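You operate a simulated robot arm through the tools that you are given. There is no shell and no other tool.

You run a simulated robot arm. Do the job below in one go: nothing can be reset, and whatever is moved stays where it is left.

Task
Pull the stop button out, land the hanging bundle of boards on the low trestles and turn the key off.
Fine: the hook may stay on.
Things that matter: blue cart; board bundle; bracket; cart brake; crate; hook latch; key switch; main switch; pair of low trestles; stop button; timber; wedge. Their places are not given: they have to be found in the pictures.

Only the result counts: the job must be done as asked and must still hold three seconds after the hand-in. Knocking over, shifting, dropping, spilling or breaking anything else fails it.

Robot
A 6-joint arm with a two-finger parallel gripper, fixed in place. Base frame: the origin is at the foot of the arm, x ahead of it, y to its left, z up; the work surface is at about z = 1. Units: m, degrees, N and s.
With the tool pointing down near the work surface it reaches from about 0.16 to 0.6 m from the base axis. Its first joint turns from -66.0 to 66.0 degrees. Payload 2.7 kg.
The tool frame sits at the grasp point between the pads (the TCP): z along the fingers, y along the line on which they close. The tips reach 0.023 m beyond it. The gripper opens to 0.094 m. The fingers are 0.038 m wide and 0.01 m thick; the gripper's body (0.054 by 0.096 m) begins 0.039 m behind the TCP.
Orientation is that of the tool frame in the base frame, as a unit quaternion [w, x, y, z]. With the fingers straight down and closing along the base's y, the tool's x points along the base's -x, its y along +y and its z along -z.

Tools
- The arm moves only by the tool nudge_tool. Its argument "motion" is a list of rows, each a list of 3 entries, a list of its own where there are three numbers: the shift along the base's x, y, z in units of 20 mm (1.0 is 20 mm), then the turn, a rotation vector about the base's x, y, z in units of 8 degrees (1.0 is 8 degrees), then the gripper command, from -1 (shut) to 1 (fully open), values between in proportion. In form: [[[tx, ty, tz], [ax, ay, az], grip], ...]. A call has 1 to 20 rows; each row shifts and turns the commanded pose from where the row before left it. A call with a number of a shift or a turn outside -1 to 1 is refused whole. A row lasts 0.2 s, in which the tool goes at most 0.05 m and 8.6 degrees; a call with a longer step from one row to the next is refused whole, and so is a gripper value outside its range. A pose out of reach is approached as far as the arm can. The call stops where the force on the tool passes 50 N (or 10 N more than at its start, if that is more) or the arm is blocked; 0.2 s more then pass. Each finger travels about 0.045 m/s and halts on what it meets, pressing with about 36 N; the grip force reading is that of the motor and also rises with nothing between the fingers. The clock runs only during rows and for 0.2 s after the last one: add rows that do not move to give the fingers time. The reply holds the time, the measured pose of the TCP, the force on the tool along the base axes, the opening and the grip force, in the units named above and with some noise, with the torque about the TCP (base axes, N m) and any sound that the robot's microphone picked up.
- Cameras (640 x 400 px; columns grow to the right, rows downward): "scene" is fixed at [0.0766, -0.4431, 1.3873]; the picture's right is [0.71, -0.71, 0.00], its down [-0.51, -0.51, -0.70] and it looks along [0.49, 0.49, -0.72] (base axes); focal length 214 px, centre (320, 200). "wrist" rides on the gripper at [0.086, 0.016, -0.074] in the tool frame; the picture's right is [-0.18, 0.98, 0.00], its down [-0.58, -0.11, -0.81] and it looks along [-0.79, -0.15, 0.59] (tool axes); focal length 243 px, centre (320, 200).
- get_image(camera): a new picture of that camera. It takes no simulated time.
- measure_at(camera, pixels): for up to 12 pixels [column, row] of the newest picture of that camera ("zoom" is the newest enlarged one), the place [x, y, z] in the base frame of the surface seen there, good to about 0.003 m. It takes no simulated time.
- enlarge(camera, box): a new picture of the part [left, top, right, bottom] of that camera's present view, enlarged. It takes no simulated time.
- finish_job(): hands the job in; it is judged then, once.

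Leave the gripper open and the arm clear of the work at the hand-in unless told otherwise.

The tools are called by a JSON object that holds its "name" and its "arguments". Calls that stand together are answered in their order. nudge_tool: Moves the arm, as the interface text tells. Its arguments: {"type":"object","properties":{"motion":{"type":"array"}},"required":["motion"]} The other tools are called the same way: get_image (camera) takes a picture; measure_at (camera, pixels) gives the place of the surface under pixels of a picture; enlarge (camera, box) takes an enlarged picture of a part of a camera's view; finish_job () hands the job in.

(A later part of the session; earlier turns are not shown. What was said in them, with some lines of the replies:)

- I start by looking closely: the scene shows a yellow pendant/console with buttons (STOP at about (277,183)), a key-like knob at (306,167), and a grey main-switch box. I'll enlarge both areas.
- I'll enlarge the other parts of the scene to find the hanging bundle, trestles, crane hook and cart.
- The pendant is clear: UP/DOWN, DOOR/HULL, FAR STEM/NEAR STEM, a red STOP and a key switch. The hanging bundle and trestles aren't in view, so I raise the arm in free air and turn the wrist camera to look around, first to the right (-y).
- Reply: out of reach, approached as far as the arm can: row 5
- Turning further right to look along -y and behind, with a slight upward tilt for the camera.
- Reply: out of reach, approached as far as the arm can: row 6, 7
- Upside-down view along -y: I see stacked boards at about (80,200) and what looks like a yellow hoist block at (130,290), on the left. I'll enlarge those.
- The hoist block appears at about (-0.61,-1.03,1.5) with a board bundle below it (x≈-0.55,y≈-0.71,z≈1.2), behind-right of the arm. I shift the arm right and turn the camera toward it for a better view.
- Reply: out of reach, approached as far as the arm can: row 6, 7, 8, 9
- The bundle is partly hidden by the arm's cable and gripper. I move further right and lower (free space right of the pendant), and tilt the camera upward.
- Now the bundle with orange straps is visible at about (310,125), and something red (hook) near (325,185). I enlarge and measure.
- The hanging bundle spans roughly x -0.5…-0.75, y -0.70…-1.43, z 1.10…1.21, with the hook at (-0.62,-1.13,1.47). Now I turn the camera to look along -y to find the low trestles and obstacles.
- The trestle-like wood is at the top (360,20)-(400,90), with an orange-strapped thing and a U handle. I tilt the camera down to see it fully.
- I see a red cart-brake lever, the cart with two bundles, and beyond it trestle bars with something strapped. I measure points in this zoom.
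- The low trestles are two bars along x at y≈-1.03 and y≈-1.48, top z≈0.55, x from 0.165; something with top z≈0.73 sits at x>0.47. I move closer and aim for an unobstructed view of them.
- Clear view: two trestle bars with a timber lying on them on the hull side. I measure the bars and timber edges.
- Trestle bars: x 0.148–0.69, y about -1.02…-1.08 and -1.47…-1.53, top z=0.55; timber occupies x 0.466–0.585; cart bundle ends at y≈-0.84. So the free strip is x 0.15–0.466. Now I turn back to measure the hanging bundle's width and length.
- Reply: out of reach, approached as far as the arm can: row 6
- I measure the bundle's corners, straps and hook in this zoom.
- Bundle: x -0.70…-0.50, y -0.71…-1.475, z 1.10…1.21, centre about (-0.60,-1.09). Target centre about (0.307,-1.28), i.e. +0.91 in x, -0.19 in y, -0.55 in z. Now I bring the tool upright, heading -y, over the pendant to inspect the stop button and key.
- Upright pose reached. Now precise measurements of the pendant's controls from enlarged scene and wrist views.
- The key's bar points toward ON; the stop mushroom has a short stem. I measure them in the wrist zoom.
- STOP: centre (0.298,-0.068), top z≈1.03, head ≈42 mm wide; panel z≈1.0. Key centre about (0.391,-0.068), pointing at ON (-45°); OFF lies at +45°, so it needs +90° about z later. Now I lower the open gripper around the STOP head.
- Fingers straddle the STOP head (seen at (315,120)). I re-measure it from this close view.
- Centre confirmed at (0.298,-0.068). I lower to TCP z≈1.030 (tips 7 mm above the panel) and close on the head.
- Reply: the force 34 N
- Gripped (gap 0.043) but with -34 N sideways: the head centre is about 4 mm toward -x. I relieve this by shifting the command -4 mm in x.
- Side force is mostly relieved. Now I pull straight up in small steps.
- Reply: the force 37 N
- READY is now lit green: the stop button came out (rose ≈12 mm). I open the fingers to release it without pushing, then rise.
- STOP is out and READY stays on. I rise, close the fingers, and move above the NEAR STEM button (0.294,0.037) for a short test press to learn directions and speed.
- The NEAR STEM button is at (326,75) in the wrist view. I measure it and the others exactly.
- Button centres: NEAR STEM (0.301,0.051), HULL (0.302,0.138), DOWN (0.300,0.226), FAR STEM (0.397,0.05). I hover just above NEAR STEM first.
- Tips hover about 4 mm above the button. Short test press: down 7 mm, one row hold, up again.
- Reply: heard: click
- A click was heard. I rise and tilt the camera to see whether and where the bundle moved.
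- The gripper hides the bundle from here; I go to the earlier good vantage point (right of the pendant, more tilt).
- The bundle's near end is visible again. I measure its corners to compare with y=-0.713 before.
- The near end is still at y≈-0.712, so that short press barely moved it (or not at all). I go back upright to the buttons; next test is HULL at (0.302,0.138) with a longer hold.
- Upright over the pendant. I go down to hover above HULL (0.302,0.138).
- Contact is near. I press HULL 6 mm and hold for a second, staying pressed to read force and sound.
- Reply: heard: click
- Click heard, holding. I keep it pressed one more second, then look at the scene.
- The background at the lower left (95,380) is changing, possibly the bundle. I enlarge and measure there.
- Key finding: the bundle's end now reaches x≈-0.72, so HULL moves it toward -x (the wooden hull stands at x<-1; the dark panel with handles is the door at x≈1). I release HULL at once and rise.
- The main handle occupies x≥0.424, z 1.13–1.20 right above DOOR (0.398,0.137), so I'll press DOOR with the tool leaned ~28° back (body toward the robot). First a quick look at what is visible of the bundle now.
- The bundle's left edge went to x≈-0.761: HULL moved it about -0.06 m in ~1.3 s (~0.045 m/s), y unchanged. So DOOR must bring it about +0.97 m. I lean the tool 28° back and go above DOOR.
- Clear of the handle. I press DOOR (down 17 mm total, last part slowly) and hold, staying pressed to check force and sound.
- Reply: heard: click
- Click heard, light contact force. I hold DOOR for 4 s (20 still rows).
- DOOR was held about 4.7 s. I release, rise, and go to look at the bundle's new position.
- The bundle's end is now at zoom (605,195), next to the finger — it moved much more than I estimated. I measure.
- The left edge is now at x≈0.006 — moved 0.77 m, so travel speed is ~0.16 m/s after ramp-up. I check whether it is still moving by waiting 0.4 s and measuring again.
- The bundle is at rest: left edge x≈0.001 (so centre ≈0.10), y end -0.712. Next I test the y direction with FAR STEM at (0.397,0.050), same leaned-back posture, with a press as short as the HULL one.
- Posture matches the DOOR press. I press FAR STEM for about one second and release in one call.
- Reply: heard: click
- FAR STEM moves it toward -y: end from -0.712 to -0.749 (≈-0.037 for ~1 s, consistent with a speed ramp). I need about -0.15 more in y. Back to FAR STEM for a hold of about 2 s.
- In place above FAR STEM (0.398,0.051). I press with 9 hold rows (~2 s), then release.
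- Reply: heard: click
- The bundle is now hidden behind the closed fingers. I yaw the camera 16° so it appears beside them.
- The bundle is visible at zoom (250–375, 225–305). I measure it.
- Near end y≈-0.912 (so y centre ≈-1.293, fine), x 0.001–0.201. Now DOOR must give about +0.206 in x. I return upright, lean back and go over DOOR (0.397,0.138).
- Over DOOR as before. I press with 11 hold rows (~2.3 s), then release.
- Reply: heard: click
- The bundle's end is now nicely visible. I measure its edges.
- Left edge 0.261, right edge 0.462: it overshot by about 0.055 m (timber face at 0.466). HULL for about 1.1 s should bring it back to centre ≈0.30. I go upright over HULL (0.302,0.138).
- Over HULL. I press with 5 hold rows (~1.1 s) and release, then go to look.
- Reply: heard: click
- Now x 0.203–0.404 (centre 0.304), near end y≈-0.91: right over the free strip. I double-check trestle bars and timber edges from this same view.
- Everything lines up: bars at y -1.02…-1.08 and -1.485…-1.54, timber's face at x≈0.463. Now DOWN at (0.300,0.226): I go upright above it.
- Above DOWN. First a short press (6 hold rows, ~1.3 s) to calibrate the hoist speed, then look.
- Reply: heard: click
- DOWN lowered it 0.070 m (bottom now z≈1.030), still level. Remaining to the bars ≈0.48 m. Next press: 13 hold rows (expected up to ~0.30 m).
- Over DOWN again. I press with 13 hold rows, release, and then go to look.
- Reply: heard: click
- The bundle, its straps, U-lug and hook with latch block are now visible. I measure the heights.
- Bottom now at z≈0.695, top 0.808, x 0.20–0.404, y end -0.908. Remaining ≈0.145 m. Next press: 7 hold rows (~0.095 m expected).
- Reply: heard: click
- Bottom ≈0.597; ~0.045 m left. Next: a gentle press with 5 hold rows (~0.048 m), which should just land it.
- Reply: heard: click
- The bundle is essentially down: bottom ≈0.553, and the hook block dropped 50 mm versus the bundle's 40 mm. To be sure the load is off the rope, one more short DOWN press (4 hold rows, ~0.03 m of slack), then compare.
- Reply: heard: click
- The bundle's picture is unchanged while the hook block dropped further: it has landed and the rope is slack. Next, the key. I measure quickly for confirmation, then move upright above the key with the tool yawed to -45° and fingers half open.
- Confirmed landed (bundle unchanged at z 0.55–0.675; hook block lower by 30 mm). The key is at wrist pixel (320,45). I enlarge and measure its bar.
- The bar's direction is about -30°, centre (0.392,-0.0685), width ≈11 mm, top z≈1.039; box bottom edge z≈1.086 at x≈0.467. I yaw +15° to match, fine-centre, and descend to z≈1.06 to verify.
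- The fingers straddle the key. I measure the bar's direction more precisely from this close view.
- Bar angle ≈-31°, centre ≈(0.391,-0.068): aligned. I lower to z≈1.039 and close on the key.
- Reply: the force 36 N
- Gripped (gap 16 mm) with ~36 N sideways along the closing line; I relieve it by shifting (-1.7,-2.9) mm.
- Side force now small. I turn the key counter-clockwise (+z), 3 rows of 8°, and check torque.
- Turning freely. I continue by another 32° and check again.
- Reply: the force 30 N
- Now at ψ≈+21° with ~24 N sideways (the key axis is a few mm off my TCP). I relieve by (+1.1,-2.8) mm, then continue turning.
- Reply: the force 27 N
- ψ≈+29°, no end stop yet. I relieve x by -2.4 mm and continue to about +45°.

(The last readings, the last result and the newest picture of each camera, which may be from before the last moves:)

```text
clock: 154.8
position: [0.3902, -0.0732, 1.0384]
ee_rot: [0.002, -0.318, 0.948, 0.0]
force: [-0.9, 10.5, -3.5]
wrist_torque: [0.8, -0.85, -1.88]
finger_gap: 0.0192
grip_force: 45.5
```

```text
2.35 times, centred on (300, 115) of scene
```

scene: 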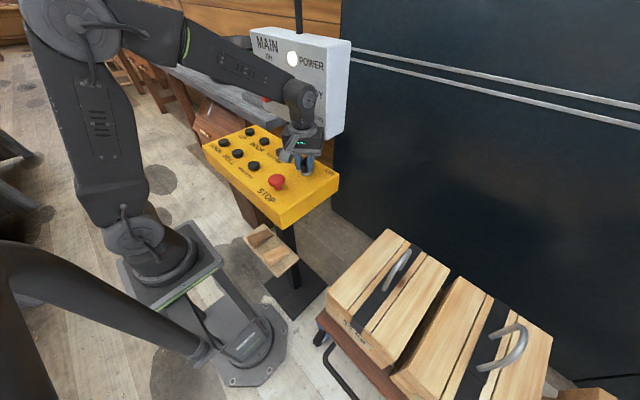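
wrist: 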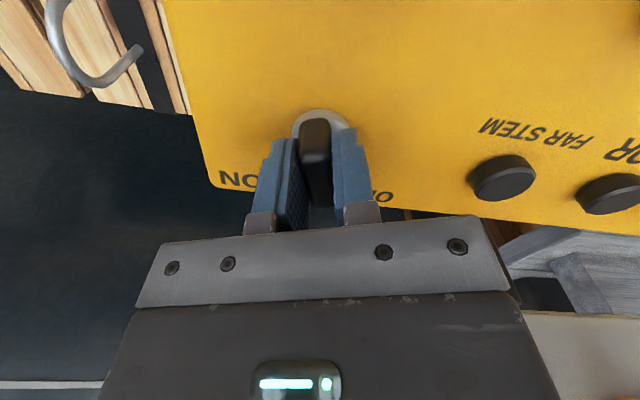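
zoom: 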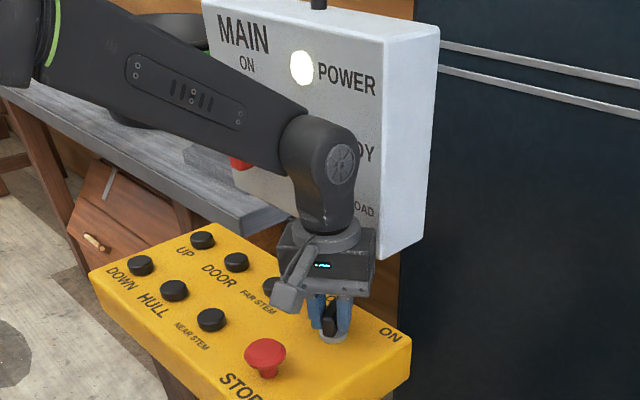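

Torque -1.9 N·m and the gap widened: the end stop (≈+31°, mirror of ON) is reached. I ease back 5° so as not to drag it, then open the fingers slowly.

{"name": "nudge_tool", "arguments": {"motion": [[[0, 0, 0], [0, 0, -0.65], -1], [[0, 0, 0], [0, 0, 0], -1]]}}

{"name": "nudge_tool", "arguments": {"motion": [[[0, 0, 0], [0, 0, 0], -0.4], [[0, 0, 0], [0, 0, 0], 0], [[0, 0, 0], [0, 0, 0], 0.2], [[0, 0, 0], [0, 0, 0], 0.2], [[0, 0, 0], [0, 0, 0], 0.2]]}}

{"name": "enlarge", "arguments": {"camera": "wrist", "box": [200, 60, 440, 240]}}

```text
clock: 155.4
position: [0.3895, -0.0738, 1.0378]
ee_rot: [0.0, -0.275, 0.961, -0.001]
force: [-4.9, 13.6, 2.3]
wrist_torque: [0.29, -0.41, -1.49]
finger_gap: 0.0162
grip_force: 44.8
```

```text
clock: 156.6
position: [0.3895, -0.0745, 1.0388]
ee_rot: [0.0, -0.276, 0.961, 0.0]
force: [-0.2, 0.7, 0.4]
wrist_torque: [-0.02, -0.01, -0.03]
finger_gap: 0.0564
grip_force: 0.0
```

```text
2.22 times, centred on (320, 150) of wrist
```

zoom: 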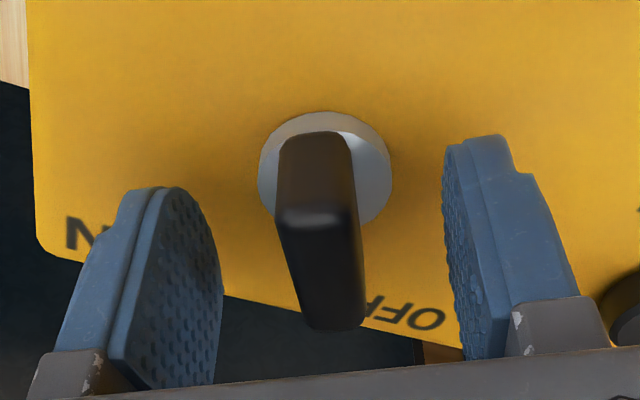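

Fingers are open and the key points toward OFF. I rise straight up and back away to verify key and lamps.

{"name": "nudge_tool", "arguments": {"motion": [[[0, 0, 0.7], [0, 0, 0], 0.2], [[0, 0, 1], [0, 0, 0], 0.2], [[0, 0, 1], [0, 0, 0], 0.2], [[0, 0, 1], [0, 0, 0], 0.2], [[-0.5, 0, 1], [0, 0, 0], 1], [[-1, 0, 1], [0, 0, 0], 1], [[-1, 0, 1], [0, 0, -0.8], 1], [[-1, 0, 1], [0, 0, -0.8], 1], [[-1, 0, 1], [0, 0, -0.8], 1], [[0, 0.5, 0], [0, 0, -0.8], 1], [[0, 1, 0], [0, 0, -0.8], 1], [[0, 1, 0], [0, 0, 0], 1], [[0, 1, 0], [0, 0, 0], 1], [[0, 0, 0], [0, 0, 0], 1]]}}

{"name": "get_image", "arguments": {"camera": "scene"}}

{"name": "enlarge", "arguments": {"camera": "scene", "box": [220, 20, 360, 220]}}

{"name": "enlarge", "arguments": {"camera": "scene", "box": [250, 140, 350, 215]}}

{"name": "get_image", "arguments": {"camera": "wrist"}}

```text
clock: 159.6
position: [0.2992, -0.0035, 1.2129]
ee_rot: [0.0, 0.0, 1.0, -0.001]
force: [0.0, -0.2, -0.2]
wrist_torque: [0.04, -0.03, -0.01]
finger_gap: 0.0939
grip_force: 0.1
```

```text
taken
```

scene: 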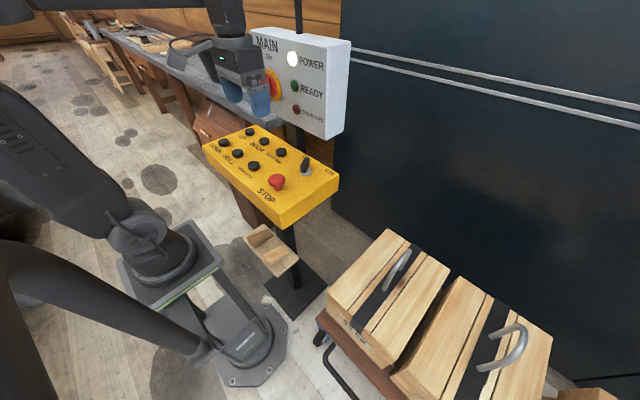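

```text
2.00 times, centred on (290, 120) of scene
```

zoom: 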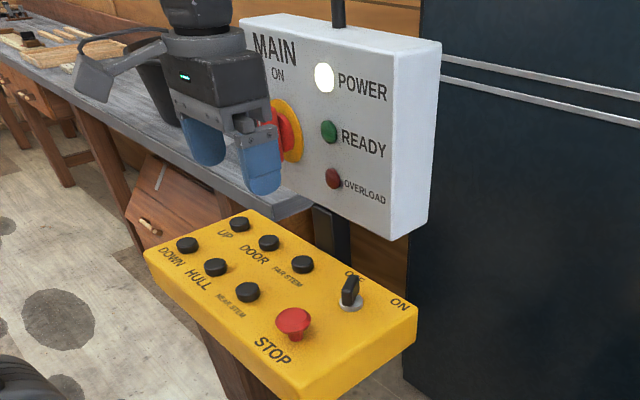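

```text
5.33 times, centred on (300, 178) of scene
```

zoom: 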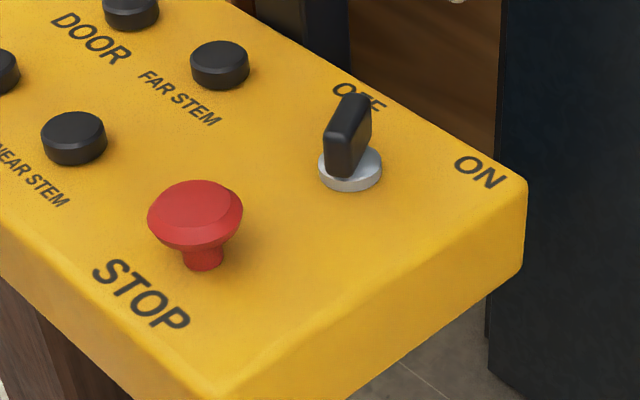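

```text
taken
```

wrist: 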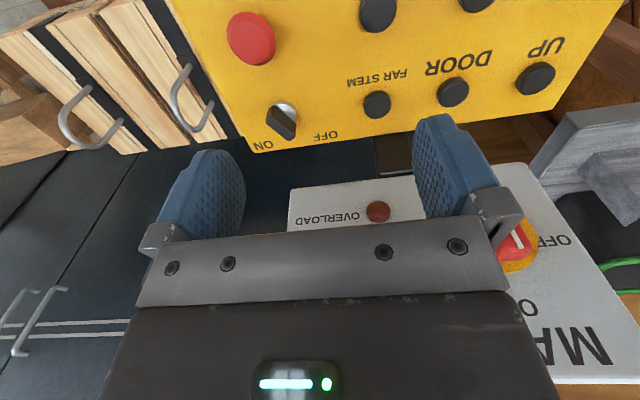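

READY is dark, the key bar points at OFF, STOP is still out. I measure the key and STOP once more, then take a last look at the landed bundle.

{"name": "measure_at", "arguments": {"camera": "wrist", "pixels": [[252, 38], [270, 110], [280, 120], [292, 133], [265, 145], [325, 135]]}}

{"name": "nudge_tool", "arguments": {"motion": [[[0, 0, 0], [0, 0, -1], 1], [[0, 0, 0], [0, 0, -1], 1], [[0, 0, 0], [0, 0, -1], 1], [[0, 0, 0], [0, 0, -1], 1], [[0, 0, 0], [0, 0, -1], 1], [[0, 0, 0], [0, 0, -1], 1], [[0, 0, 0], [0, 0, -1], 1], [[0, 0, 0], [0, 0, -1], 1], [[0, 0, 0], [0, 0, -1], 1], [[0, 0, 0], [-1, 0, 0], 1], [[0, 0, 0], [-1, 0, 0], 1], [[0, 0, 0], [-1, 0, 0], 1], [[0, 0, 0], [0, 0, 0], 1]]}}

{"name": "get_image", "arguments": {"camera": "wrist"}}

{"name": "enlarge", "arguments": {"camera": "wrist", "box": [240, 0, 480, 200]}}

```text
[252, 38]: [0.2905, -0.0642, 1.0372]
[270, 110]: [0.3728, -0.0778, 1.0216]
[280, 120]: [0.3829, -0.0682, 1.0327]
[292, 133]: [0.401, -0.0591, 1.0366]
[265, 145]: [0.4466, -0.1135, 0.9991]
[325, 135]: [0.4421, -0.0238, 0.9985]
```

```text
clock: 162.4
position: [0.2985, -0.0044, 1.2133]
ee_rot: [0.123, 0.575, 0.791, -0.169]
force: [0.3, 0.1, -0.1]
wrist_torque: [0.0, -0.01, 0.02]
finger_gap: 0.0939
grip_force: 0.0
```

```text
taken
```

wrist: 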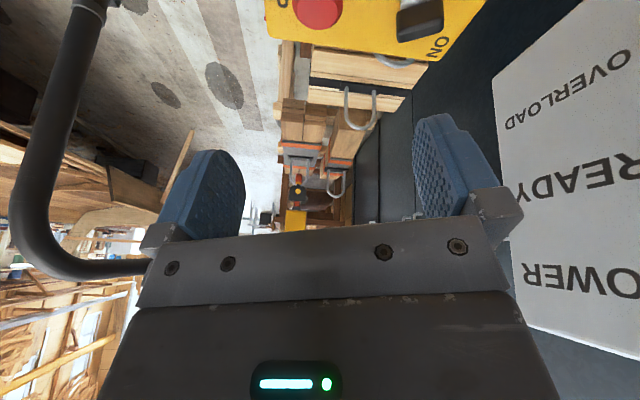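

```text
2.00 times, centred on (360, 100) of wrist
```

zoom: 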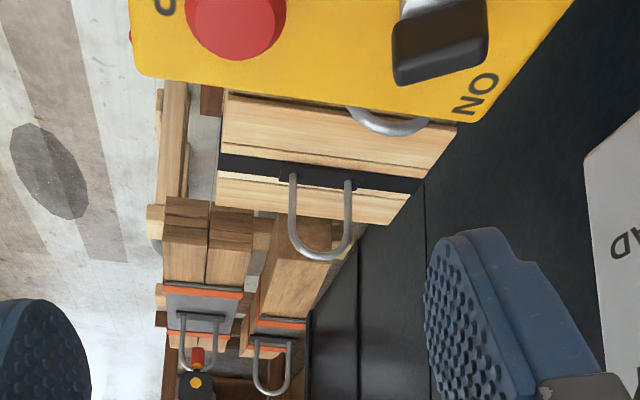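

All three are done: STOP is out (head top z≈1.037, as after the pull), the bundle rests level on both low trestle bars beside the timber with a slack hook, and the key points to OFF (≈+33°) with READY dark. The gripper is open and clear. I hand in.

{"name": "finish_job", "arguments": {}}

```text
The job is handed in.
```

The job is handed in. My last check before that showed all three parts done:

- **Stop button:** I pulled it out about 12 mm and it stayed out. The READY lamp lit as soon as it was out.
- **Board bundle:** It rests level on both bars of the low trestles, about 6 cm from the timber lying beside it and about 7 cm from the nearest bundle on the cart. The hook is still on and the rope is slack. An extra short press of DOWN lowered the hook 30 mm while the bundle stayed put.
- **Key:** I turned it to its end stop at OFF, and the READY lamp went dark.

HULL moves the load away from the dark wall, towards the wooden hull. I found this out with a short test press that moved the bundle about 6 cm the wrong way in free air. I later overshot the trestles by about 5 cm with DOOR and corrected it with HULL before lowering.

I saw nothing else shifted or knocked over. The gripper is open and the arm is clear of the work.
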